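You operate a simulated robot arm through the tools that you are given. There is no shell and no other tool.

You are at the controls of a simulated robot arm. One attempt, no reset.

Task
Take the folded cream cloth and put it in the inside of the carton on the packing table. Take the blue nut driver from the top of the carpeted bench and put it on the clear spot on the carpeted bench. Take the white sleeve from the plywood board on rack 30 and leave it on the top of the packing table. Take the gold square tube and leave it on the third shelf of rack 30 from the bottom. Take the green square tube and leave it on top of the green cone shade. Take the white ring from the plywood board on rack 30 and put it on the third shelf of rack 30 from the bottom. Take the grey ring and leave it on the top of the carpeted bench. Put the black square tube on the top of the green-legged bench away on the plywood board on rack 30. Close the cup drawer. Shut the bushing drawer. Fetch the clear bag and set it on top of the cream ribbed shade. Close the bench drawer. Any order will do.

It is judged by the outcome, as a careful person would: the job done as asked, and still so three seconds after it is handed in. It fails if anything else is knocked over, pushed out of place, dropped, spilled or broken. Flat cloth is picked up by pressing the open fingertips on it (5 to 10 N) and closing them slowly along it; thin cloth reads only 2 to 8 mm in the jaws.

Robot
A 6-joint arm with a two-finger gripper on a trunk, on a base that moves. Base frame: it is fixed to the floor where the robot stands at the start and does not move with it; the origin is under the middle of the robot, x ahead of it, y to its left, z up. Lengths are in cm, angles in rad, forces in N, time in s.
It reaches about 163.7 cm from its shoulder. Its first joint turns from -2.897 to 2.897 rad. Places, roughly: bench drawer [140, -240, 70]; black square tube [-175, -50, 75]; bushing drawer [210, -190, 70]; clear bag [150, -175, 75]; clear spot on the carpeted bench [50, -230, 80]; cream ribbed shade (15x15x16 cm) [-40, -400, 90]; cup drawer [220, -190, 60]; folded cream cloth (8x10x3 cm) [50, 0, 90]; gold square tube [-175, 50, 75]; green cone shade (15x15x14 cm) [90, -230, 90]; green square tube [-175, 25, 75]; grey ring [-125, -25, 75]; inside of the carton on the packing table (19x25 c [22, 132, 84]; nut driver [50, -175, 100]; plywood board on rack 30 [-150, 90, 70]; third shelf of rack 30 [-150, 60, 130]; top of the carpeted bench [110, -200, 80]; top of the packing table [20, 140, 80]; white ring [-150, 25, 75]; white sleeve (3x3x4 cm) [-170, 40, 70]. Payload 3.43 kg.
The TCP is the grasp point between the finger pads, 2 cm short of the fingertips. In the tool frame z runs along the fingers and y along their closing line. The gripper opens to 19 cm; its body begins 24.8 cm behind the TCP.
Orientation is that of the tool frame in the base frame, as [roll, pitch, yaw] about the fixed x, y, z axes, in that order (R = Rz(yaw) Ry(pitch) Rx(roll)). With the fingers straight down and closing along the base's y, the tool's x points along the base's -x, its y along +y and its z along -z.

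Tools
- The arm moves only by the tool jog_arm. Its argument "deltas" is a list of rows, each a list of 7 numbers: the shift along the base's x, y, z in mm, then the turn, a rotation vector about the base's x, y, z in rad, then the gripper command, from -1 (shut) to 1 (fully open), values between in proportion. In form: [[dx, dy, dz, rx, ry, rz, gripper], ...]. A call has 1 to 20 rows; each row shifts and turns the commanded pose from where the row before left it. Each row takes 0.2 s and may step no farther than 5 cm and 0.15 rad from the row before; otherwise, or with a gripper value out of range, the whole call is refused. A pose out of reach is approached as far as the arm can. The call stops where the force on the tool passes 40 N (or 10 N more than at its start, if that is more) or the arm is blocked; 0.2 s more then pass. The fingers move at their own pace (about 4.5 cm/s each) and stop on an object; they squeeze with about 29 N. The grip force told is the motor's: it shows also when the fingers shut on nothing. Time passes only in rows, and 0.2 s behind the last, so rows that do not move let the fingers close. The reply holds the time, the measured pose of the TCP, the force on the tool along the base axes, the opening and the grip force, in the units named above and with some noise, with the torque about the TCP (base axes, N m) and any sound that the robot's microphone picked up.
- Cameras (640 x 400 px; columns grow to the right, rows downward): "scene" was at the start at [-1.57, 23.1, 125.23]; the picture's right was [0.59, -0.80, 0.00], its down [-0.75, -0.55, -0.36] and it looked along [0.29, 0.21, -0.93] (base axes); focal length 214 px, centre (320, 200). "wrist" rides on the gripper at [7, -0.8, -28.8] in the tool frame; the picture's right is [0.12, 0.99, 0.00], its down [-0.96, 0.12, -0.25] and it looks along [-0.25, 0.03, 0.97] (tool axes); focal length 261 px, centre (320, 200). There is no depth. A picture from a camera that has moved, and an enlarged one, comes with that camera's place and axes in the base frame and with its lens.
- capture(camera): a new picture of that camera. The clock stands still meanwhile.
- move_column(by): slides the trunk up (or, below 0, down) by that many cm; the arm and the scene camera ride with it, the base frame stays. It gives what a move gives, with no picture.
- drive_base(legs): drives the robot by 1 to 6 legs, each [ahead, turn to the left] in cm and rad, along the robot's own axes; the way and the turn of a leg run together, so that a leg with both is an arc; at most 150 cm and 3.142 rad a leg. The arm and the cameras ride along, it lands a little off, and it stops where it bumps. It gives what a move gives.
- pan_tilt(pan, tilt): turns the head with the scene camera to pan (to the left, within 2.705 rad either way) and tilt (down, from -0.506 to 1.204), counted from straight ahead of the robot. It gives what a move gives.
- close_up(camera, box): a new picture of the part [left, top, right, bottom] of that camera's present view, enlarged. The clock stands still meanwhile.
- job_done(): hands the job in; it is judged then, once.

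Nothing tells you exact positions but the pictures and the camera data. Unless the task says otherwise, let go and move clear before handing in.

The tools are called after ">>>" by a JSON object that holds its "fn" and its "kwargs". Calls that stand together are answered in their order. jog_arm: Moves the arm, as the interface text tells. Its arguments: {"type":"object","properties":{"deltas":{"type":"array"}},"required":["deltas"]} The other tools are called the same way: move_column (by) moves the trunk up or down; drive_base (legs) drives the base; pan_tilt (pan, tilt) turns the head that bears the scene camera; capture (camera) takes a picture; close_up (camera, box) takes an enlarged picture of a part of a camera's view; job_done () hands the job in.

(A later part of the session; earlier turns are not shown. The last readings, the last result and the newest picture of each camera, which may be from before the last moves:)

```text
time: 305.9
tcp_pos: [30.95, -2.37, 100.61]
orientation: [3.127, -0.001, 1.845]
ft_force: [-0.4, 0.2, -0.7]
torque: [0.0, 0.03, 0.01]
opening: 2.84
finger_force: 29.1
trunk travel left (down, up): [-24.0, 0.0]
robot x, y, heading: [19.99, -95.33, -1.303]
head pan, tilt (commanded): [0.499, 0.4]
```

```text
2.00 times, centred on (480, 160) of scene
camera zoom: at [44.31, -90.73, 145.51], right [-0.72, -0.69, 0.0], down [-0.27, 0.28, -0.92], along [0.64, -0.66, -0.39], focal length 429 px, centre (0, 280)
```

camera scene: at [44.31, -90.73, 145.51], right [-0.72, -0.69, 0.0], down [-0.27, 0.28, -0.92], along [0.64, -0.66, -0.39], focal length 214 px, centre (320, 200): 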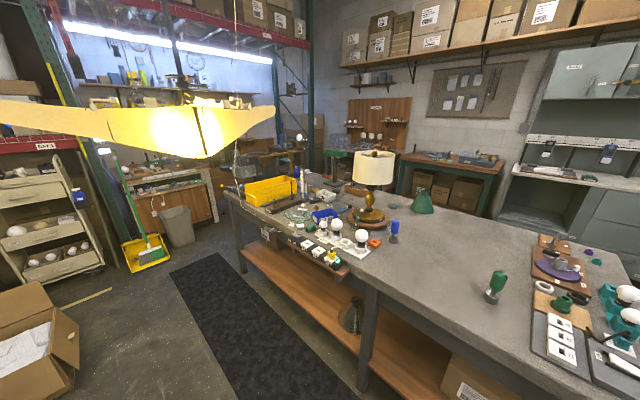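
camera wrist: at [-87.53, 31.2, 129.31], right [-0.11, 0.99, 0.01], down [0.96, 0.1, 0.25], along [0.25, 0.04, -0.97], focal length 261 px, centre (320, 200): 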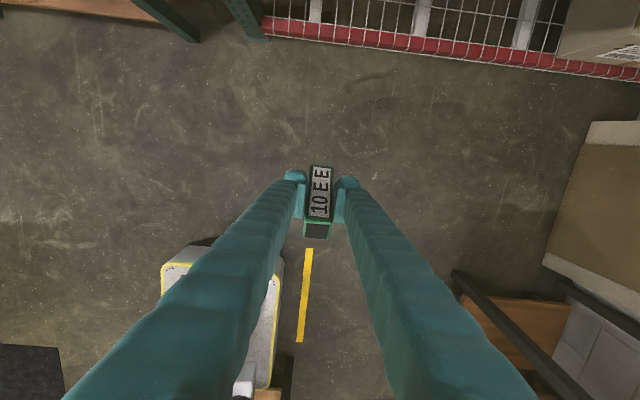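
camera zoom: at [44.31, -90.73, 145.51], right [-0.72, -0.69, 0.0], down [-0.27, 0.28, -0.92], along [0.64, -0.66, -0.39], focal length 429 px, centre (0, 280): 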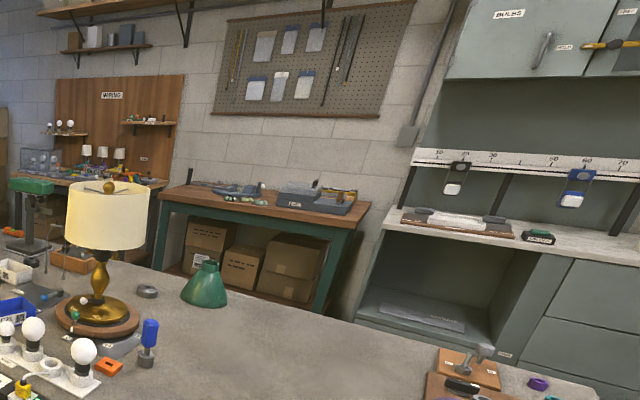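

The layout is clear: blue nut driver at ≈(80,-182), green cone at ≈(85,-229), table lamp at ≈(106,-199), a hanging lamp over x>150. I raise the tucked arm, then turn to +x, drive, and turn so the arm faces the cone.

>>> {"fn": "jog_arm", "kwargs": {"deltas": [[10, -35, 30, 0, 0, 0, -0.9], [10, -35, 30, 0, 0, 0, -0.9], [5, -20, 40, 0, 0, 0, -0.9], [0, 0, 45, 0, 0, 0, -0.9], [0, 0, 40, 0, 0, 0, -0.9]]}}

>>> {"fn": "drive_base", "kwargs": {"legs": [[0, 1.345]]}}

>>> {"fn": "capture", "kwargs": {"camera": "scene"}}

```text
time: 307.1
tcp_pos: [33.48, -11.37, 119.1]
orientation: [3.127, -0.002, 1.846]
ft_force: [0.0, 0.0, -0.3]
torque: [0.03, 0.0, -0.02]
opening: 2.86
finger_force: 29.3
trunk travel left (down, up): [-24.0, 0.0]
robot x, y, heading: [20.42, -95.21, -1.298]
head pan, tilt (commanded): [0.499, 0.4]
```

```text
time: 311.0
tcp_pos: [-57.51, -61.91, 119.07]
orientation: [3.128, 0.0, -3.112]
ft_force: [-0.2, -0.2, -0.7]
torque: [-0.01, 0.02, 0.0]
opening: 2.86
finger_force: 29.0
trunk travel left (down, up): [-24.0, 0.0]
robot x, y, heading: [20.12, -95.02, 0.022]
head pan, tilt (commanded): [0.499, 0.4]
```

```text
taken
camera scene: at [21.85, -70.76, 145.51], right [0.5, -0.87, 0.0], down [-0.34, -0.19, -0.92], along [0.8, 0.46, -0.39], focal length 214 px, centre (320, 200)
```

scene: 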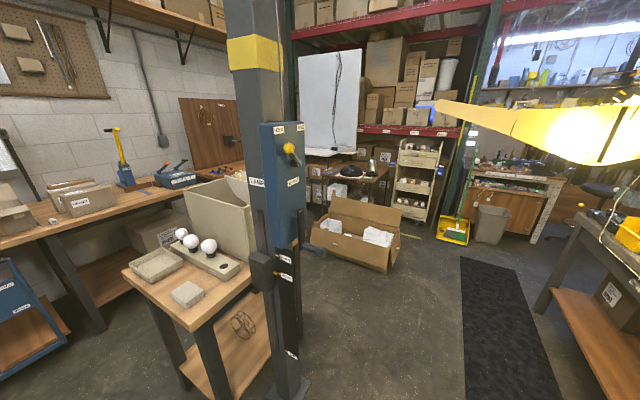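

The post stands at about (74,-21); the way along y≈-95 is free. Drive ahead 66 cm, then turn to bring the arm over toward the bench, high up.

>>> {"fn": "drive_base", "kwargs": {"legs": [[66, 0]]}}

>>> {"fn": "drive_base", "kwargs": {"legs": [[0, 0.95]]}}

>>> {"fn": "drive_base", "kwargs": {"legs": [[0, 0.9]]}}

>>> {"fn": "capture", "kwargs": {"camera": "wrist"}}

>>> {"fn": "pan_tilt", "kwargs": {"pan": 2.3, "tilt": 0.4}}

>>> {"fn": "capture", "kwargs": {"camera": "scene"}}

```text
time: 314.6
tcp_pos: [7.34, -60.64, 119.05]
orientation: [3.128, -0.002, -3.109]
ft_force: [0.0, 1.0, -1.5]
torque: [-0.05, -0.01, -0.03]
opening: 2.88
finger_force: 29.0
trunk travel left (down, up): [-24.0, 0.0]
robot x, y, heading: [85.64, -93.06, 0.031]
head pan, tilt (commanded): [0.499, 0.4]
```

```text
time: 317.6
tcp_pos: [13.55, -138.11, 119.15]
orientation: [3.127, -0.002, -2.153]
ft_force: [-0.6, -0.6, -0.8]
torque: [0.01, 0.02, -0.02]
opening: 2.89
finger_force: 29.0
trunk travel left (down, up): [-24.0, 0.0]
robot x, y, heading: [85.46, -93.6, 0.979]
head pan, tilt (commanded): [0.499, 0.4]
```

```text
time: 320.4
tcp_pos: [75.44, -177.4, 119.15]
orientation: [3.128, -0.002, -1.259]
ft_force: [0.2, -0.7, 0.1]
torque: [-0.04, -0.02, -0.03]
opening: 2.87
finger_force: 29.7
trunk travel left (down, up): [-24.0, 0.0]
robot x, y, heading: [85.42, -93.57, 1.871]
head pan, tilt (commanded): [0.499, 0.4]
```

```text
taken
camera wrist: at [78.65, -183.78, 147.8], right [-0.91, -0.42, 0.01], down [-0.4, 0.88, 0.25], along [-0.12, 0.22, -0.97], focal length 261 px, centre (320, 200)
```

wrist: 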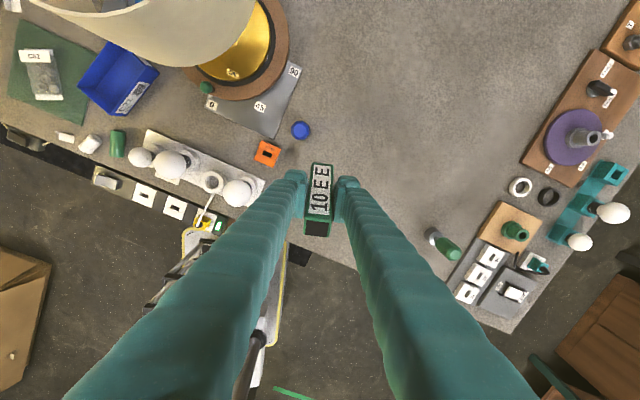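

```text
time: 322.2
tcp_pos: [75.44, -177.33, 119.0]
orientation: [3.129, -0.002, -1.257]
ft_force: [-0.3, 0.3, -1.1]
torque: [-0.02, -0.04, 0.04]
opening: 2.87
finger_force: 29.1
trunk travel left (down, up): [-24.0, 0.0]
robot x, y, heading: [85.48, -93.54, 1.878]
head pan, tilt (commanded): [2.3, 0.4]
```

```text
taken
camera scene: at [63.44, -113.23, 145.51], right [-0.86, 0.51, 0.0], down [0.2, 0.33, -0.92], along [-0.47, -0.79, -0.39], focal length 214 px, centre (320, 200)
```

scene: 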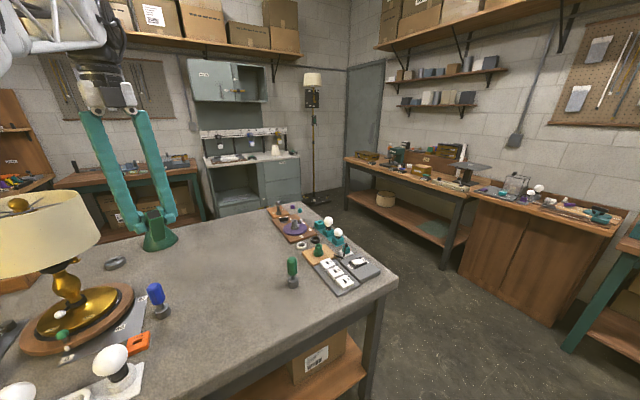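

Superb top view. The way to the cone passes left of the table lamp with a few centimetres to spare. I tilt the tool 60° while extending toward the cone, staying high.

>>> {"fn": "jog_arm", "kwargs": {"deltas": [[11, -35, 0, -0.111, -0.035, 0, -0.9], [11, -35, 0, -0.111, -0.035, 0, -0.9], [11, -35, 0, -0.111, -0.035, 0, -0.9], [11, -35, 0, -0.111, -0.035, 0, -0.9], [11, -35, 0, -0.111, -0.035, 0, -0.9], [11, -35, 0, -0.111, -0.035, 0, -0.9], [11, -35, 0, -0.111, -0.035, 0, -0.9], [11, -35, 0, -0.111, -0.035, 0, -0.9], [11, -35, 0, -0.111, -0.035, 0, -0.9]]}}

>>> {"fn": "capture", "kwargs": {"camera": "wrist"}}

>>> {"fn": "capture", "kwargs": {"camera": "scene"}}

```text
time: 324.2
tcp_pos: [85.47, -208.82, 119.17]
orientation: [3.115, -1.049, -1.25]
ft_force: [-0.1, 0.1, -0.2]
torque: [0.07, 0.03, -0.02]
opening: 2.84
finger_force: 28.8
trunk travel left (down, up): [-24.0, 0.0]
robot x, y, heading: [85.64, -93.33, 1.873]
head pan, tilt (commanded): [2.3, 0.4]
```

```text
taken
camera wrist: at [80.08, -188.08, 139.49], right [-0.93, -0.35, 0.12], down [-0.32, 0.63, -0.71], along [0.17, -0.7, -0.69], focal length 261 px, centre (320, 200)
```

wrist: 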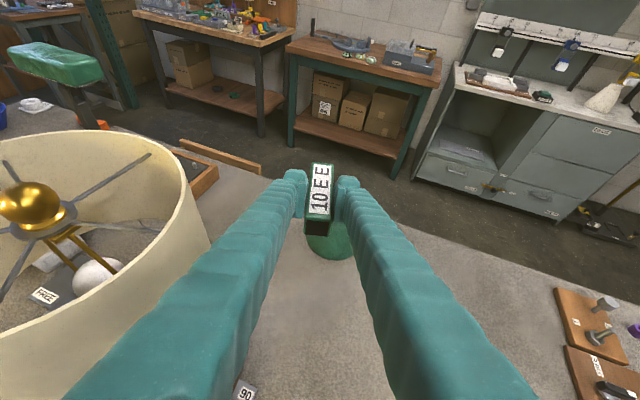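

```text
taken
camera scene: at [63.45, -113.21, 145.51], right [-0.86, 0.51, 0.0], down [0.2, 0.33, -0.92], along [-0.47, -0.79, -0.39], focal length 214 px, centre (320, 200)
```

scene: 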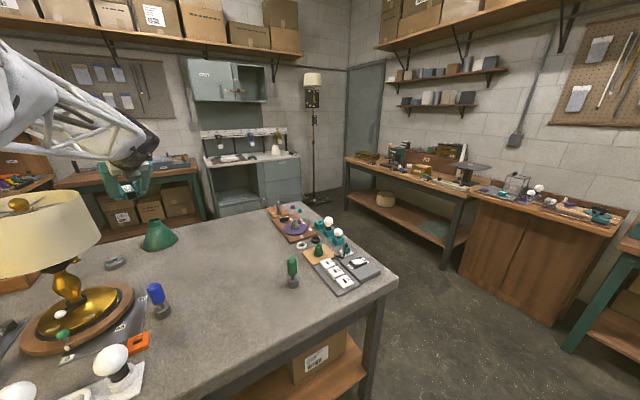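

The cone is just beyond and below. I zoom in on it from the scene camera to get its top position.

>>> {"fn": "close_up", "kwargs": {"camera": "scene", "box": [100, 190, 228, 270]}}

>>> {"fn": "close_up", "kwargs": {"camera": "wrist", "box": [240, 150, 400, 250]}}

```text
5.00 times, centred on (164, 230) of scene
camera zoom: at [63.45, -113.21, 145.51], right [-0.86, 0.51, 0.0], down [0.2, 0.33, -0.92], along [-0.47, -0.79, -0.39], focal length 1072 px, centre (1100, 50)
```

zoom: 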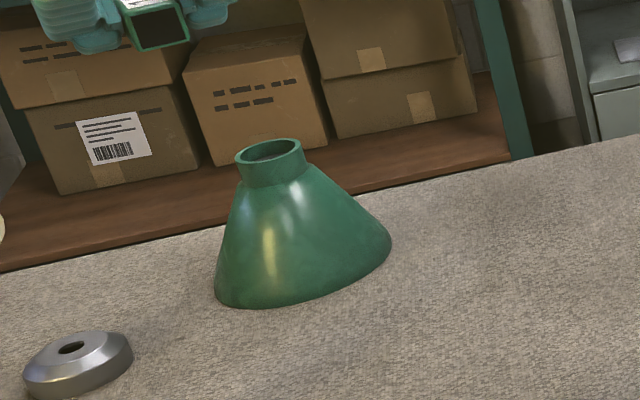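

```text
4.00 times, centred on (320, 200) of wrist
camera zoom: at [80.08, -188.08, 139.49], right [-0.93, -0.35, 0.12], down [-0.32, 0.63, -0.71], along [0.17, -0.7, -0.69], focal length 1043 px, centre (320, 200)
```

zoom: 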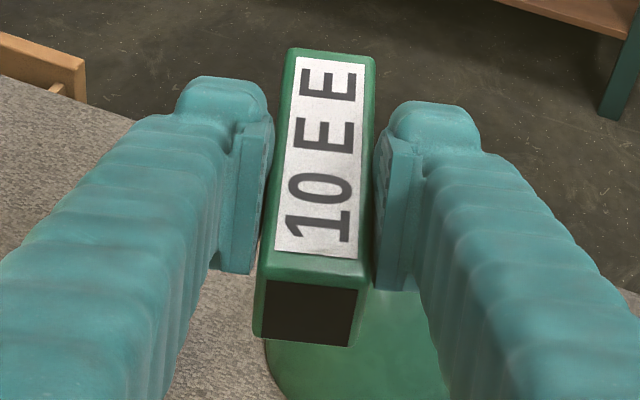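

The cone has an open neck about 6-7 cm wide with its top at z≈96.7, centred ≈(85.5, -232.4). I move the tube over it, still 8 cm above.

>>> {"fn": "jog_arm", "kwargs": {"deltas": [[0, -44, -18, 0, 0, 0, -0.9], [0, -44, -18, 0, 0, 0, -0.9], [0, -44, -18, 0, 0, 0, -0.9], [0, -44, -18, 0, 0, 0, -0.9], [0, -44, -18, 0, 0, 0, -0.9]]}}

>>> {"fn": "close_up", "kwargs": {"camera": "scene", "box": [100, 160, 228, 240]}}

>>> {"fn": "capture", "kwargs": {"camera": "wrist"}}

```text
time: 325.4
tcp_pos: [85.28, -230.79, 110.23]
orientation: [3.116, -1.051, -1.25]
ft_force: [0.2, 1.1, -0.8]
torque: [0.17, 0.07, -0.01]
opening: 2.87
finger_force: 28.2
trunk travel left (down, up): [-24.0, 0.0]
robot x, y, heading: [85.66, -93.33, 1.874]
head pan, tilt (commanded): [2.3, 0.4]
```

```text
5.00 times, centred on (164, 200) of scene
camera zoom: at [63.43, -113.19, 145.5], right [-0.86, 0.51, 0.0], down [0.2, 0.33, -0.92], along [-0.47, -0.79, -0.39], focal length 1072 px, centre (1100, 200)
```

zoom: 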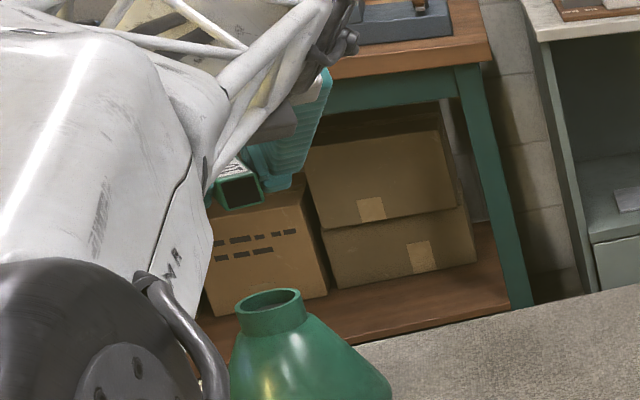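

```text
taken
camera wrist: at [79.91, -210.15, 130.48], right [-0.93, -0.35, 0.12], down [-0.32, 0.63, -0.71], along [0.17, -0.7, -0.69], focal length 261 px, centre (320, 200)
```

wrist: 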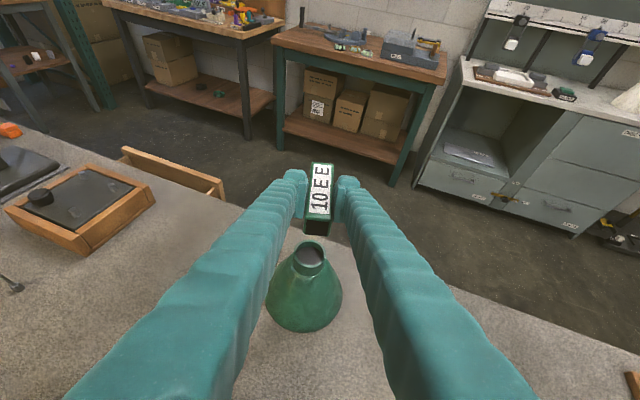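

The wrist view gives the neck centre at (85.9, -232.5). Small correction, then lower toward the rim.

>>> {"fn": "jog_arm", "kwargs": {"deltas": [[4, -11, -30, 0, 0, 0, -0.9], [0, 0, -35, 0, 0, 0, -0.9], [0, 0, -20, 0, 0, 0, -0.9]]}}

>>> {"fn": "capture", "kwargs": {"camera": "wrist"}}

>>> {"fn": "close_up", "kwargs": {"camera": "wrist", "box": [240, 150, 400, 250]}}

```text
time: 326.2
tcp_pos: [85.6, -232.07, 101.51]
orientation: [3.113, -1.05, -1.251]
ft_force: [-1.3, 0.5, -1.4]
torque: [0.04, 0.04, -0.02]
opening: 2.88
finger_force: 29.3
trunk travel left (down, up): [-24.0, 0.0]
robot x, y, heading: [85.72, -93.76, 1.879]
head pan, tilt (commanded): [2.3, 0.4]
```

```text
taken
camera wrist: at [80.35, -211.32, 121.89], right [-0.93, -0.35, 0.12], down [-0.32, 0.63, -0.71], along [0.17, -0.7, -0.69], focal length 261 px, centre (320, 200)
```

wrist: 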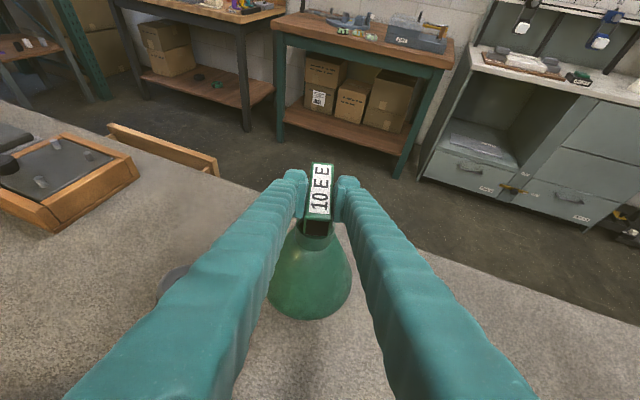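

```text
4.00 times, centred on (320, 200) of wrist
camera zoom: at [80.35, -211.32, 121.89], right [-0.93, -0.35, 0.12], down [-0.32, 0.63, -0.71], along [0.17, -0.7, -0.69], focal length 1043 px, centre (320, 200)
```

zoom: 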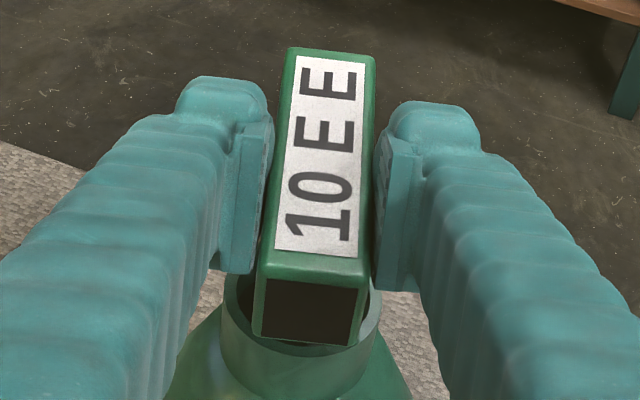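

The tube is centred over the neck (≈5 cm wide). Lower to contact in small steps.

>>> {"fn": "jog_arm", "kwargs": {"deltas": [[0, 0, -8, 0, 0, 0, -0.9], [0, 0, -4, 0, 0, 0, -0.9]]}}

>>> {"fn": "jog_arm", "kwargs": {"deltas": [[0, 0, -3, 0, 0, 0, -0.9], [0, 0, -3, 0, 0, 0, -0.9]]}}

```text
time: 326.8
tcp_pos: [85.67, -232.12, 100.36]
orientation: [3.116, -1.051, -1.251]
ft_force: [-0.2, 0.3, 0.4]
torque: [0.06, 0.0, 0.01]
opening: 2.86
finger_force: 28.6
trunk travel left (down, up): [-24.0, 0.0]
robot x, y, heading: [85.65, -93.42, 1.877]
head pan, tilt (commanded): [2.3, 0.4]
```

```text
time: 327.4
tcp_pos: [85.56, -232.0, 99.82]
orientation: [3.114, -1.048, -1.252]
ft_force: [0.7, 0.0, -0.6]
torque: [0.02, 0.01, 0.0]
opening: 2.86
finger_force: 29.2
trunk travel left (down, up): [-24.0, 0.0]
robot x, y, heading: [85.23, -93.65, 1.877]
head pan, tilt (commanded): [2.3, 0.4]
```

>>> {"fn": "jog_arm", "kwargs": {"deltas": [[0, 0, -3, 0, 0, 0, -0.9], [0, 0, -3, 0, 0, 0, -0.9]]}}

>>> {"fn": "jog_arm", "kwargs": {"deltas": [[0, 0, -2, 0, 0, 0, -0.9], [0, 0, -2, 0, 0, 0, -0.9]]}}

>>> {"fn": "close_up", "kwargs": {"camera": "wrist", "box": [240, 150, 400, 250]}}

```text
time: 328.0
tcp_pos: [85.72, -232.0, 99.13]
orientation: [3.115, -1.048, -1.252]
ft_force: [-0.3, 0.3, -0.3]
torque: [0.0, 0.02, 0.01]
opening: 2.84
finger_force: 29.3
trunk travel left (down, up): [-24.0, 0.0]
robot x, y, heading: [85.66, -93.7, 1.874]
head pan, tilt (commanded): [2.3, 0.4]
```

```text
time: 328.6
tcp_pos: [85.65, -231.99, 98.83]
orientation: [3.115, -1.05, -1.249]
ft_force: [0.2, 0.1, 1.2]
torque: [0.07, -0.02, 0.03]
opening: 2.88
finger_force: 28.8
trunk travel left (down, up): [-24.0, 0.0]
robot x, y, heading: [85.78, -93.16, 1.877]
head pan, tilt (commanded): [2.3, 0.4]
```

```text
4.00 times, centred on (320, 200) of wrist
camera zoom: at [80.38, -211.26, 119.2], right [-0.93, -0.35, 0.12], down [-0.32, 0.63, -0.71], along [0.17, -0.7, -0.69], focal length 1043 px, centre (320, 200)
```

zoom: 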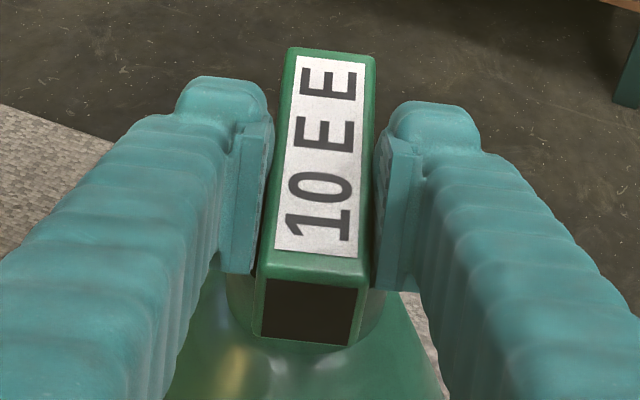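

>>> {"fn": "jog_arm", "kwargs": {"deltas": [[0, 0, -2, 0, 0, 0, -0.9], [0, 0, -2, 0, 0, 0, -0.9]]}}

```text
time: 329.2
tcp_pos: [85.67, -232.03, 98.78]
orientation: [3.112, -1.052, -1.249]
ft_force: [0.7, -0.8, 17.4]
torque: [0.28, -0.06, 0.0]
opening: 2.87
finger_force: 29.0
trunk travel left (down, up): [-24.0, 0.0]
robot x, y, heading: [85.24, -93.27, 1.875]
head pan, tilt (commanded): [2.3, 0.4]
```

Firm contact. Relax 2 mm and open slowly.

>>> {"fn": "jog_arm", "kwargs": {"deltas": [[0, 0, 2, 0, 0, 0, -0.9], [0, 0, 0, 0, 0, 0, -0.66], [0, 0, 0, 0, 0, 0, -0.62], [0, 0, 0, 0, 0, 0, -0.55], [0, 0, 0, 0, 0, 0, -0.5]]}}

>>> {"fn": "close_up", "kwargs": {"camera": "wrist", "box": [240, 150, 400, 250]}}

```text
time: 330.4
tcp_pos: [85.71, -231.96, 98.38]
orientation: [3.116, -1.049, -1.251]
ft_force: [0.0, -0.5, -0.8]
torque: [0.03, 0.01, 0.01]
opening: 4.74
finger_force: 0.2
trunk travel left (down, up): [-24.0, 0.0]
robot x, y, heading: [85.49, -93.37, 1.877]
head pan, tilt (commanded): [2.3, 0.4]
```

```text
4.00 times, centred on (320, 200) of wrist
camera zoom: at [80.45, -211.31, 118.86], right [-0.93, -0.35, 0.12], down [-0.32, 0.63, -0.71], along [0.17, -0.7, -0.7], focal length 1043 px, centre (320, 200)
```

zoom: 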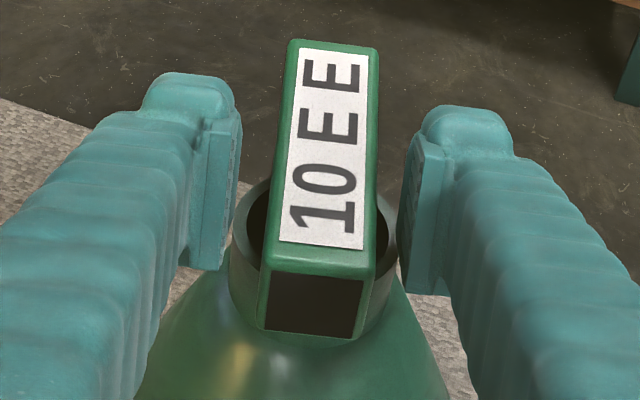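

The tube lies balanced across the cone's neck. Rise straight up, then withdraw.

>>> {"fn": "jog_arm", "kwargs": {"deltas": [[0, 0, 15, 0, 0, 0, -0.45], [0, 0, 30, 0, 0, 0, -0.4], [0, 0, 45, 0, 0, 0, -0.4], [0, 0, 45, 0, 0, 0, -0.4]]}}

>>> {"fn": "capture", "kwargs": {"camera": "wrist"}}

>>> {"fn": "close_up", "kwargs": {"camera": "wrist", "box": [0, 80, 320, 280]}}

```text
time: 331.4
tcp_pos: [85.6, -231.95, 112.14]
orientation: [3.119, -1.05, -1.252]
ft_force: [0.5, 0.6, 0.5]
torque: [-0.06, -0.07, 0.05]
opening: 5.69
finger_force: 0.0
trunk travel left (down, up): [-24.0, 0.0]
robot x, y, heading: [85.6, -93.35, 1.873]
head pan, tilt (commanded): [2.3, 0.4]
```

```text
taken
camera wrist: at [80.31, -211.2, 132.46], right [-0.93, -0.35, 0.12], down [-0.32, 0.63, -0.71], along [0.17, -0.7, -0.7], focal length 261 px, centre (320, 200)
```

wrist: 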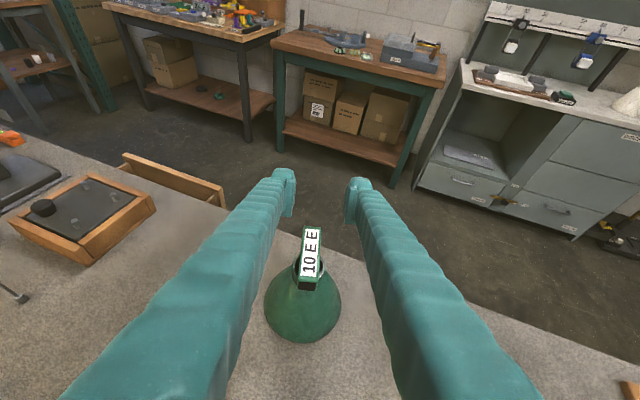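

```text
2.00 times, centred on (160, 180) of wrist
camera zoom: at [80.31, -211.2, 132.46], right [-0.93, -0.35, 0.12], down [-0.32, 0.63, -0.71], along [0.17, -0.7, -0.7], focal length 521 px, centre (640, 240)
```

zoom: 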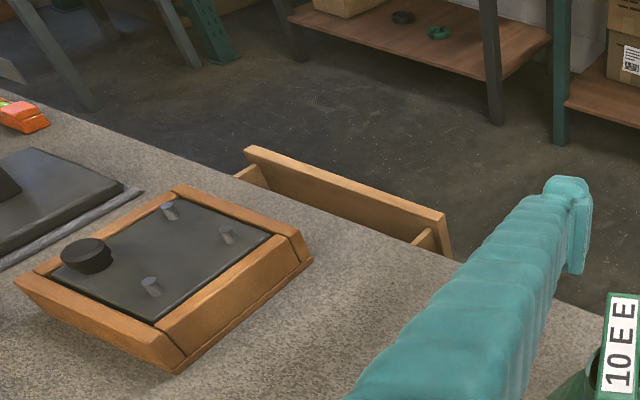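

The green tube sits on the cone. Next the blue nut driver. I drive forward 21 cm (post still clear), turn the head aside, and bring the tool back over the driver with a 45° tilt.

>>> {"fn": "drive_base", "kwargs": {"legs": [[21, 0]]}}

>>> {"fn": "pan_tilt", "kwargs": {"pan": 0.6, "tilt": 0.4}}

>>> {"fn": "jog_arm", "kwargs": {"deltas": [[-10, 35, 10, 0.062, 0.0195, 0, -0.2], [-10, 35, 10, 0.062, 0.0195, 0, 0], [-8, 35, 10, 0.062, 0.0195, 0, 0], [0, 40, 0, 0.062, 0.0195, 0, 0], [0, 40, 0, 0, 0, 0, 0], [0, 40, 0, 0, 0, 0, 0]]}}

>>> {"fn": "capture", "kwargs": {"camera": "wrist"}}

```text
time: 333.0
tcp_pos: [79.34, -211.94, 112.04]
orientation: [3.117, -1.05, -1.25]
ft_force: [0.1, 0.4, -0.6]
torque: [-0.03, -0.01, 0.04]
opening: 5.71
finger_force: 0.2
trunk travel left (down, up): [-24.0, 0.0]
robot x, y, heading: [79.13, -73.5, 1.876]
head pan, tilt (commanded): [2.3, 0.4]
```

```text
time: 334.7
tcp_pos: [79.41, -211.92, 112.03]
orientation: [3.114, -1.048, -1.25]
ft_force: [0.1, -0.7, -0.5]
torque: [-0.03, 0.0, 0.01]
opening: 5.68
finger_force: 0.1
trunk travel left (down, up): [-24.0, 0.0]
robot x, y, heading: [78.86, -73.57, 1.879]
head pan, tilt (commanded): [0.6, 0.4]
```

```text
time: 336.1
tcp_pos: [76.6, -189.43, 114.88]
orientation: [3.12, -0.789, -1.255]
ft_force: [-0.1, -2.0, 0.0]
torque: [-0.04, -0.05, 0.03]
opening: 9.49
finger_force: 0.0
trunk travel left (down, up): [-24.0, 0.0]
robot x, y, heading: [79.12, -73.47, 1.876]
head pan, tilt (commanded): [0.6, 0.4]
```

```text
taken
camera wrist: at [73.04, -174.43, 140.17], right [-0.92, -0.38, 0.1], down [-0.37, 0.78, -0.51], along [0.11, -0.5, -0.86], focal length 261 px, centre (320, 200)
```

wrist: 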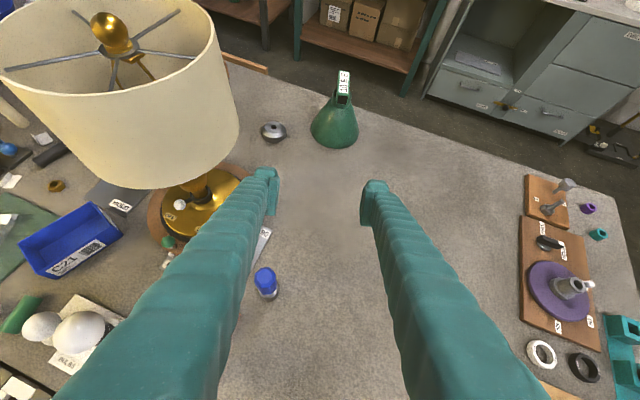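

The driver stands at (81.8, -183) with its top at z≈95. I move to a pre-grasp behind it along the tool axis.

>>> {"fn": "jog_arm", "kwargs": {"deltas": [[5, 36, -10, 0, 0, 0, -0.1], [5, 36, -15, 0, 0, 0, -0.2], [5, 36, -25, 0, 0, 0, -0.26], [5, 30, -35, 0, 0, 0, -0.26], [6, 7, -40, 0, 0, 0, -0.26], [0, 0, -25, 0, 0, 0, -0.26]]}}

>>> {"fn": "capture", "kwargs": {"camera": "wrist"}}

>>> {"fn": "close_up", "kwargs": {"camera": "wrist", "box": [240, 120, 400, 220]}}

```text
time: 337.5
tcp_pos: [79.22, -174.97, 100.17]
orientation: [3.122, -0.791, -1.254]
ft_force: [0.7, 0.5, 0.6]
torque: [-0.03, 0.0, -0.03]
opening: 7.03
finger_force: 0.1
trunk travel left (down, up): [-24.0, 0.0]
robot x, y, heading: [78.98, -73.98, 1.881]
head pan, tilt (commanded): [0.6, 0.4]
```

```text
taken
camera wrist: at [75.68, -159.92, 125.33], right [-0.92, -0.37, 0.1], down [-0.37, 0.78, -0.51], along [0.11, -0.51, -0.86], focal length 261 px, centre (320, 200)
```

wrist: 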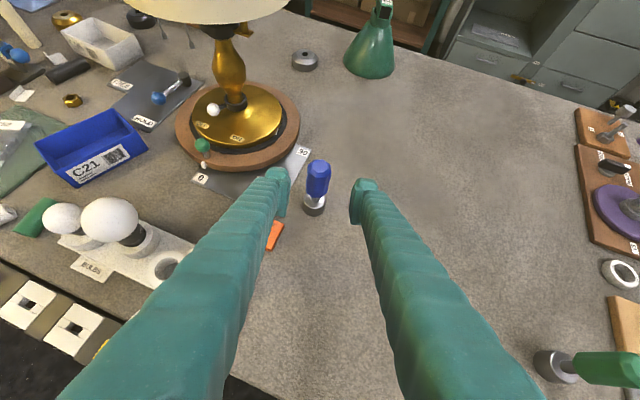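

```text
4.00 times, centred on (320, 170) of wrist
camera zoom: at [75.68, -159.92, 125.33], right [-0.92, -0.37, 0.1], down [-0.37, 0.78, -0.51], along [0.11, -0.51, -0.86], focal length 1043 px, centre (320, 320)
```

zoom: 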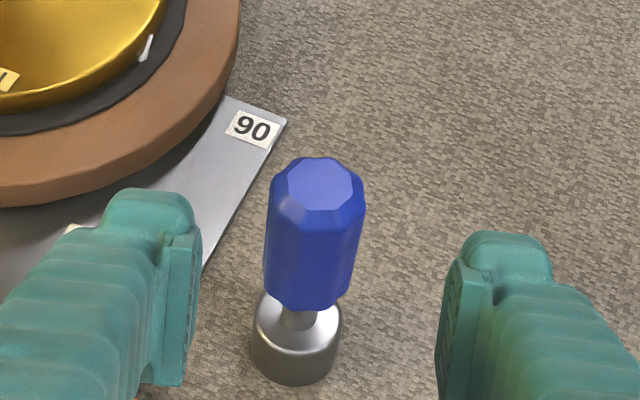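

Well aligned. I advance along the tool axis to the handle and close gently.

>>> {"fn": "jog_arm", "kwargs": {"deltas": [[8, -27, -27.5, 0, 0, 0, -0.26], [8, -27, -27.5, 0, 0, 0, -0.26], [8, -27, -27.5, 0, 0, 0, -0.26]]}}

>>> {"fn": "close_up", "kwargs": {"camera": "wrist", "box": [240, 120, 400, 220]}}

```text
time: 338.3
tcp_pos: [81.57, -183.07, 92.08]
orientation: [3.121, -0.792, -1.255]
ft_force: [-0.5, 1.1, 0.6]
torque: [0.06, 0.03, 0.02]
opening: 7.02
finger_force: 0.1
trunk travel left (down, up): [-24.0, 0.0]
robot x, y, heading: [79.38, -73.51, 1.882]
head pan, tilt (commanded): [0.6, 0.4]
```

```text
4.00 times, centred on (320, 170) of wrist
camera zoom: at [78.04, -167.92, 117.21], right [-0.92, -0.37, 0.1], down [-0.37, 0.78, -0.51], along [0.11, -0.51, -0.86], focal length 1043 px, centre (320, 320)
```

zoom: 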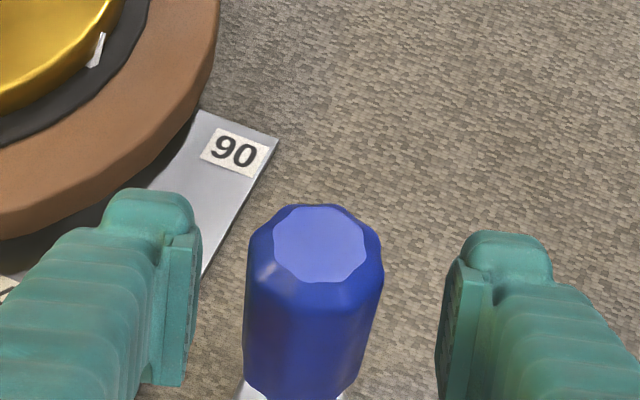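

>>> {"fn": "jog_arm", "kwargs": {"deltas": [[0, 0, 0, 0, 0, 0, -0.45], [0, 0, 0, 0, 0, 0, -0.6], [0, 0, 0, 0, 0, 0, -0.75], [0, 0, 0, 0, 0, 0, -0.85], [0, 0, 0, 0, 0, 0, -0.85]]}}

>>> {"fn": "jog_arm", "kwargs": {"deltas": [[0, 0, 15, 0, 0, 0, -0.85], [0, 0, 30, 0, 0, 0, -0.85]]}}

>>> {"fn": "close_up", "kwargs": {"camera": "wrist", "box": [240, 120, 400, 220]}}

```text
time: 339.5
tcp_pos: [81.61, -182.94, 92.0]
orientation: [3.12, -0.79, -1.255]
ft_force: [0.5, -0.5, 0.5]
torque: [-0.05, -0.09, 0.03]
opening: 3.48
finger_force: 29.2
trunk travel left (down, up): [-24.0, 0.0]
robot x, y, heading: [78.98, -73.18, 1.878]
head pan, tilt (commanded): [0.6, 0.4]
```

```text
time: 340.1
tcp_pos: [81.62, -183.05, 96.3]
orientation: [3.122, -0.789, -1.254]
ft_force: [-0.2, 0.2, -2.0]
torque: [-0.01, -0.01, -0.01]
opening: 3.43
finger_force: 29.1
trunk travel left (down, up): [-24.0, 0.0]
robot x, y, heading: [78.85, -73.77, 1.877]
head pan, tilt (commanded): [0.6, 0.4]
```

```text
4.00 times, centred on (320, 170) of wrist
camera zoom: at [78.07, -167.98, 121.51], right [-0.92, -0.37, 0.1], down [-0.37, 0.78, -0.51], along [0.11, -0.5, -0.86], focal length 1043 px, centre (320, 320)
```

zoom: 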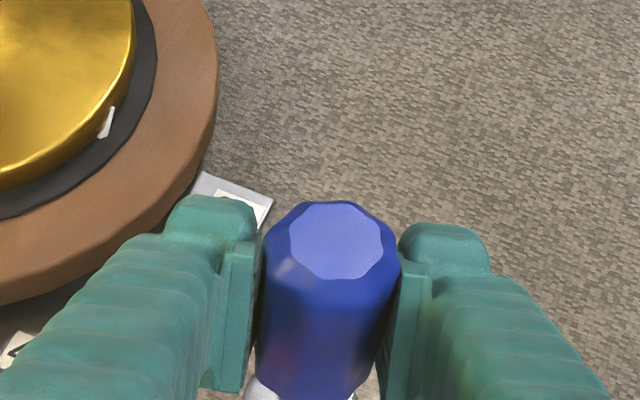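

The blue driver is held. I raise it, turn the base slightly right and back up toward the bench, then look at the clear spot.

>>> {"fn": "jog_arm", "kwargs": {"deltas": [[0, 5, 40, 0, 0, 0, -0.85], [0, 5, 40, 0, 0, 0, -0.85], [0, 5, 35, 0, 0, 0, -0.85]]}}

>>> {"fn": "drive_base", "kwargs": {"legs": [[0, -0.22]]}}

>>> {"fn": "drive_base", "kwargs": {"legs": [[-32, 0]]}}

>>> {"fn": "capture", "kwargs": {"camera": "wrist"}}

```text
time: 340.9
tcp_pos: [81.67, -181.61, 107.93]
orientation: [3.122, -0.788, -1.253]
ft_force: [-0.5, 0.0, -2.8]
torque: [-0.02, -0.02, 0.02]
opening: 3.44
finger_force: 28.9
trunk travel left (down, up): [-24.0, 0.0]
robot x, y, heading: [79.52, -73.29, 1.878]
head pan, tilt (commanded): [0.6, 0.4]
```

```text
time: 342.2
tcp_pos: [57.81, -179.43, 107.8]
orientation: [3.119, -0.789, -1.476]
ft_force: [-0.7, 0.8, -2.9]
torque: [0.01, 0.07, -0.01]
opening: 3.43
finger_force: 28.9
trunk travel left (down, up): [-24.0, 0.0]
robot x, y, heading: [79.19, -73.5, 1.658]
head pan, tilt (commanded): [0.6, 0.4]
```

```text
time: 344.3
tcp_pos: [60.9, -211.64, 107.9]
orientation: [3.12, -0.79, -1.474]
ft_force: [0.1, 0.2, -2.4]
torque: [0.04, 0.04, 0.01]
opening: 3.46
finger_force: 29.3
trunk travel left (down, up): [-24.0, 0.0]
robot x, y, heading: [81.83, -105.59, 1.656]
head pan, tilt (commanded): [0.6, 0.4]
```

```text
taken
camera wrist: at [60.75, -196.18, 133.13], right [-0.98, -0.17, 0.1], down [-0.19, 0.84, -0.51], along [0.0, -0.52, -0.86], focal length 261 px, centre (320, 200)
```

wrist: 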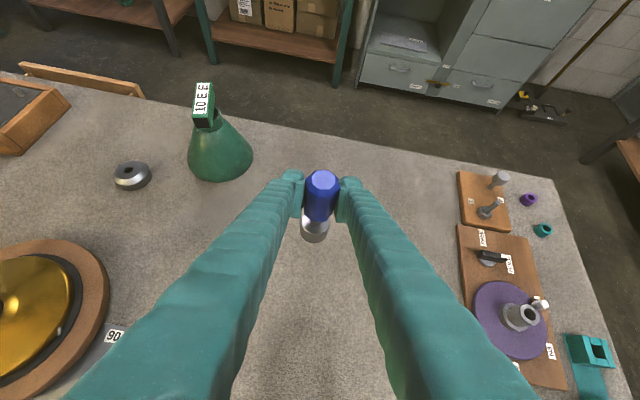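

The area around (50,-230) is empty carpet. I move there and lower.

>>> {"fn": "jog_arm", "kwargs": {"deltas": [[-22, -37, -12, 0, 0, 0, -0.85], [-22, -37, -12, 0, 0, 0, -0.85], [-22, -37, -12, 0, 0, 0, -0.85], [-22, -37, -12, 0, 0, 0, -0.85], [-21, -36, -12, 0, 0, 0, -0.85]]}}

>>> {"fn": "capture", "kwargs": {"camera": "wrist"}}

>>> {"fn": "close_up", "kwargs": {"camera": "wrist", "box": [240, 120, 400, 220]}}

```text
time: 345.5
tcp_pos: [50.11, -230.04, 101.95]
orientation: [3.12, -0.791, -1.476]
ft_force: [0.4, 0.4, -0.3]
torque: [0.07, 0.03, -0.05]
opening: 3.42
finger_force: 29.2
trunk travel left (down, up): [-24.0, 0.0]
robot x, y, heading: [81.98, -105.31, 1.653]
head pan, tilt (commanded): [0.6, 0.4]
```

```text
taken
camera wrist: at [49.85, -214.62, 127.24], right [-0.98, -0.17, 0.1], down [-0.19, 0.84, -0.51], along [0.0, -0.52, -0.86], focal length 261 px, centre (320, 200)
```

wrist: 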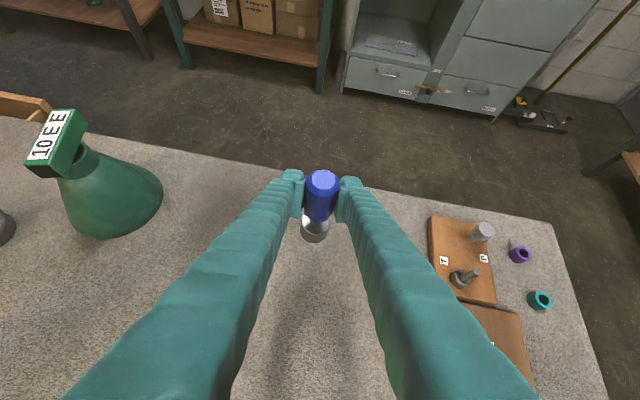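

```text
4.00 times, centred on (320, 170) of wrist
camera zoom: at [49.85, -214.62, 127.24], right [-0.98, -0.17, 0.1], down [-0.19, 0.84, -0.51], along [0.0, -0.52, -0.86], focal length 1043 px, centre (320, 320)
```

zoom: 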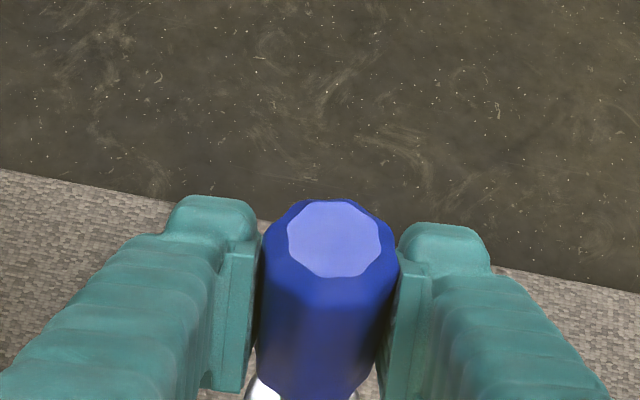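

>>> {"fn": "jog_arm", "kwargs": {"deltas": [[0, 0, -45, 0, 0, 0, -0.85], [0, 0, -35, 0, 0, 0, -0.85], [0, 0, -10, 0, 0, 0, -0.85]]}}

>>> {"fn": "jog_arm", "kwargs": {"deltas": [[0, 0, -4, 0, 0, 0, -0.85], [0, 0, -4, 0, 0, 0, -0.85]]}}

```text
time: 346.3
tcp_pos: [50.04, -229.95, 92.8]
orientation: [3.119, -0.789, -1.472]
ft_force: [-0.3, 0.0, -1.5]
torque: [-0.01, 0.03, 0.02]
opening: 3.45
finger_force: 29.3
trunk travel left (down, up): [-24.0, 0.0]
robot x, y, heading: [81.76, -105.49, 1.657]
head pan, tilt (commanded): [0.6, 0.4]
```

```text
time: 346.9
tcp_pos: [49.97, -230.04, 92.24]
orientation: [3.121, -0.788, -1.472]
ft_force: [0.9, 0.7, -1.4]
torque: [-0.04, 0.02, 0.01]
opening: 3.46
finger_force: 28.7
trunk travel left (down, up): [-24.0, 0.0]
robot x, y, heading: [82.13, -105.43, 1.659]
head pan, tilt (commanded): [0.6, 0.4]
```

>>> {"fn": "jog_arm", "kwargs": {"deltas": [[0, 0, -3, 0, 0, 0, -0.85], [0, 0, -2, 0, 0, 0, -0.85]]}}

>>> {"fn": "jog_arm", "kwargs": {"deltas": [[0, 0, -2, 0, 0, 0, -0.85], [0, 0, -1, 0, 0, 0, -0.85]]}}

```text
time: 347.5
tcp_pos: [50.05, -230.01, 91.87]
orientation: [3.121, -0.793, -1.472]
ft_force: [1.3, 1.3, 7.1]
torque: [0.08, -0.14, 0.04]
opening: 3.45
finger_force: 29.5
trunk travel left (down, up): [-24.0, 0.0]
robot x, y, heading: [81.83, -105.55, 1.654]
head pan, tilt (commanded): [0.6, 0.4]
```

```text
time: 348.1
tcp_pos: [49.96, -230.03, 91.7]
orientation: [3.119, -0.792, -1.473]
ft_force: [0.4, 1.9, 20.7]
torque: [-0.06, -0.06, -0.08]
opening: 3.48
finger_force: 29.1
trunk travel left (down, up): [-24.0, 0.0]
robot x, y, heading: [81.66, -105.82, 1.652]
head pan, tilt (commanded): [0.6, 0.4]
```

Standing on the carpet. Relax 2 mm and open slowly.

>>> {"fn": "jog_arm", "kwargs": {"deltas": [[0, 0, 2, 0, 0, 0, -0.85], [0, 0, 0, 0, 0, 0, -0.6], [0, 0, 0, 0, 0, 0, -0.55], [0, 0, 0, 0, 0, 0, -0.45], [0, 0, 0, 0, 0, 0, -0.35]]}}

>>> {"fn": "close_up", "kwargs": {"camera": "wrist", "box": [240, 120, 400, 220]}}

```text
time: 349.3
tcp_pos: [49.98, -230.13, 91.5]
orientation: [3.119, -0.789, -1.473]
ft_force: [-0.1, 0.0, -0.2]
torque: [-0.01, -0.01, 0.0]
opening: 6.18
finger_force: 0.1
trunk travel left (down, up): [-24.0, 0.0]
robot x, y, heading: [81.95, -105.86, 1.66]
head pan, tilt (commanded): [0.6, 0.4]
```

```text
4.00 times, centred on (320, 170) of wrist
camera zoom: at [49.84, -214.58, 116.72], right [-0.98, -0.17, 0.1], down [-0.19, 0.84, -0.51], along [0.0, -0.52, -0.86], focal length 1043 px, centre (320, 320)
```

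zoom: 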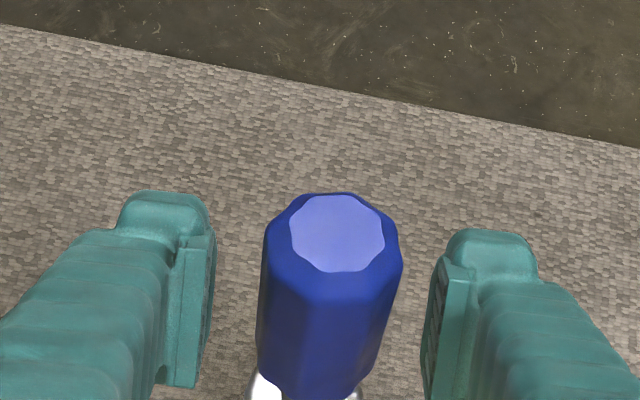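

The driver stands free. Retreat along the tool axis and look.

>>> {"fn": "jog_arm", "kwargs": {"deltas": [[-2, 20, 20, 0, 0, 0, -0.35], [-3, 33, 33, 0, 0, 0, -0.35], [-3, 33, 33, 0, 0, 0, -0.35], [-3, 33, 33, 0, 0, 0, -0.35]]}}

>>> {"fn": "capture", "kwargs": {"camera": "wrist"}}

>>> {"fn": "pan_tilt", "kwargs": {"pan": 2.0, "tilt": 0.4}}

>>> {"fn": "capture", "kwargs": {"camera": "scene"}}

```text
time: 350.3
tcp_pos: [49.04, -218.13, 103.34]
orientation: [3.123, -0.789, -1.472]
ft_force: [-0.1, -0.7, -1.1]
torque: [-0.1, 0.02, -0.01]
opening: 6.16
finger_force: 0.0
trunk travel left (down, up): [-24.0, 0.0]
robot x, y, heading: [81.96, -105.79, 1.656]
head pan, tilt (commanded): [0.6, 0.4]
```

```text
taken
camera wrist: at [48.8, -202.7, 128.43], right [-0.98, -0.17, 0.1], down [-0.19, 0.84, -0.51], along [0.0, -0.52, -0.86], focal length 261 px, centre (320, 200)
```

wrist: 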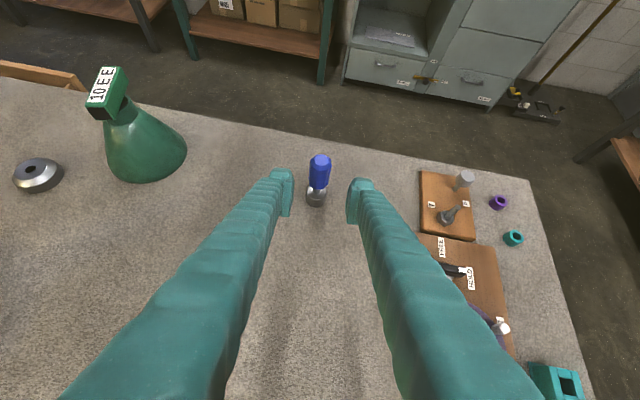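

```text
time: 351.8
tcp_pos: [48.97, -218.15, 103.32]
orientation: [3.119, -0.787, -1.475]
ft_force: [-0.1, 0.5, 0.1]
torque: [0.05, 0.04, -0.01]
opening: 6.17
finger_force: 0.1
trunk travel left (down, up): [-24.0, 0.0]
robot x, y, heading: [82.05, -105.48, 1.66]
head pan, tilt (commanded): [2.0, 0.4]
```

```text
taken
camera scene: at [54.43, -117.95, 145.51], right [-0.49, 0.87, 0.0], down [0.34, 0.19, -0.92], along [-0.8, -0.46, -0.39], focal length 214 px, centre (320, 200)
```

scene: 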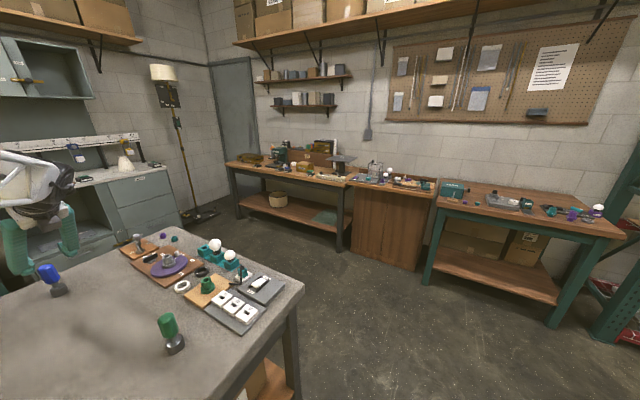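

The blue driver stands on the clear spot. Now I look toward the other half of the bench for the clear bag and the drawers.

>>> {"fn": "pan_tilt", "kwargs": {"pan": -1.0, "tilt": 0.5}}

>>> {"fn": "pan_tilt", "kwargs": {"pan": -2.2, "tilt": 0.5}}

>>> {"fn": "capture", "kwargs": {"camera": "scene"}}

>>> {"fn": "close_up", "kwargs": {"camera": "scene", "box": [0, 120, 320, 320]}}

>>> {"fn": "close_up", "kwargs": {"camera": "scene", "box": [320, 100, 640, 300]}}

```text
time: 354.4
tcp_pos: [48.94, -218.1, 103.28]
orientation: [3.122, -0.789, -1.474]
ft_force: [0.4, 0.3, 0.5]
torque: [0.02, 0.0, -0.02]
opening: 6.19
finger_force: 0.1
trunk travel left (down, up): [-24.0, 0.0]
robot x, y, heading: [82.0, -105.66, 1.667]
head pan, tilt (commanded): [-1.0, 0.499]
```

```text
time: 355.8
tcp_pos: [48.95, -218.18, 103.31]
orientation: [3.121, -0.789, -1.474]
ft_force: [-0.3, -0.3, 0.1]
torque: [-0.02, 0.0, 0.02]
opening: 6.15
finger_force: 0.0
trunk travel left (down, up): [-24.0, 0.0]
robot x, y, heading: [81.95, -105.66, 1.66]
head pan, tilt (commanded): [-2.201, 0.499]
```

```text
taken
camera scene: at [70.28, -118.06, 144.6], right [-0.52, -0.86, 0.0], down [-0.41, 0.25, -0.88], along [0.75, -0.45, -0.48], focal length 214 px, centre (320, 200)
```

scene: 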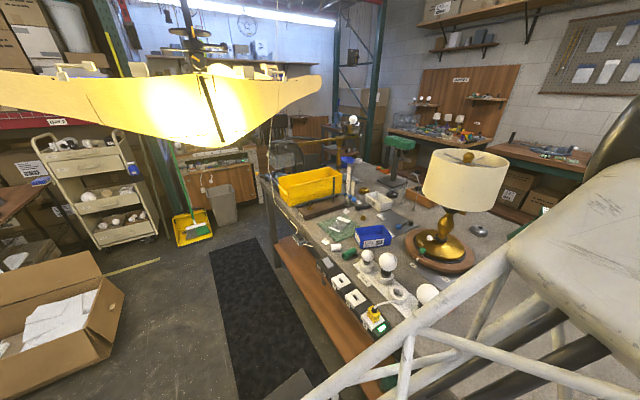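

```text
2.00 times, centred on (160, 220) of scene
camera zoom: at [70.28, -118.06, 144.6], right [-0.52, -0.86, 0.0], down [-0.41, 0.25, -0.88], along [0.75, -0.45, -0.48], focal length 429 px, centre (640, 160)
```

zoom: 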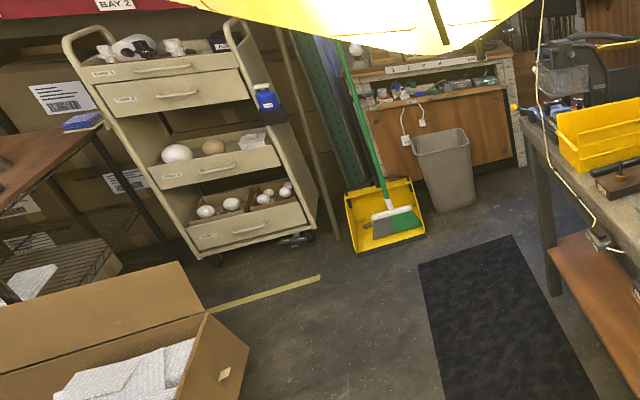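

```text
2.00 times, centred on (480, 200) of scene
camera zoom: at [70.28, -118.06, 144.6], right [-0.52, -0.86, 0.0], down [-0.41, 0.25, -0.88], along [0.75, -0.45, -0.48], focal length 429 px, centre (0, 200)
```

zoom: 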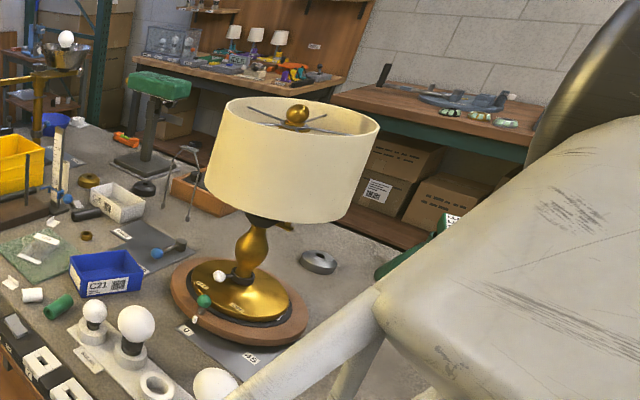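

I see a clear bag lying on the green mat near (141,-172). Let me zoom in on it and the surroundings.

>>> {"fn": "close_up", "kwargs": {"camera": "scene", "box": [310, 195, 390, 245]}}

>>> {"fn": "close_up", "kwargs": {"camera": "scene", "box": [240, 150, 400, 250]}}

```text
8.00 times, centred on (350, 220) of scene
camera zoom: at [70.28, -118.06, 144.6], right [-0.52, -0.86, 0.0], down [-0.41, 0.25, -0.88], along [0.75, -0.45, -0.48], focal length 1716 px, centre (80, 40)
```

zoom: 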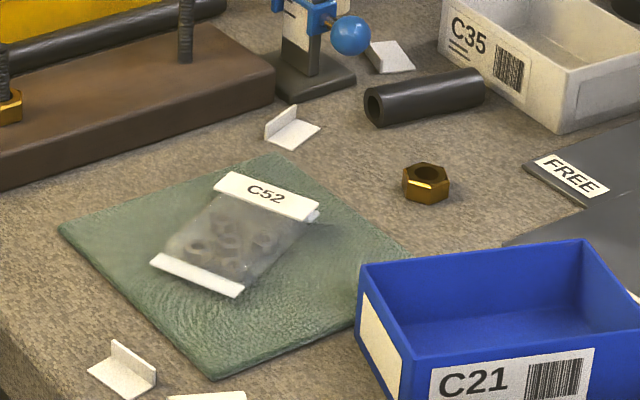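

```text
4.00 times, centred on (320, 200) of scene
camera zoom: at [70.28, -118.06, 144.6], right [-0.52, -0.86, 0.0], down [-0.41, 0.25, -0.88], along [0.75, -0.45, -0.48], focal length 858 px, centre (320, 200)
```

zoom: 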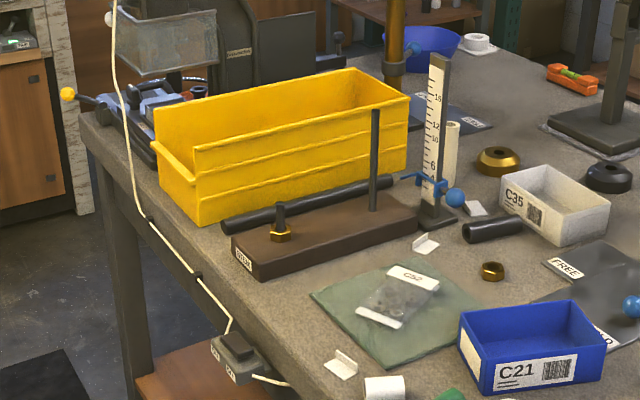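

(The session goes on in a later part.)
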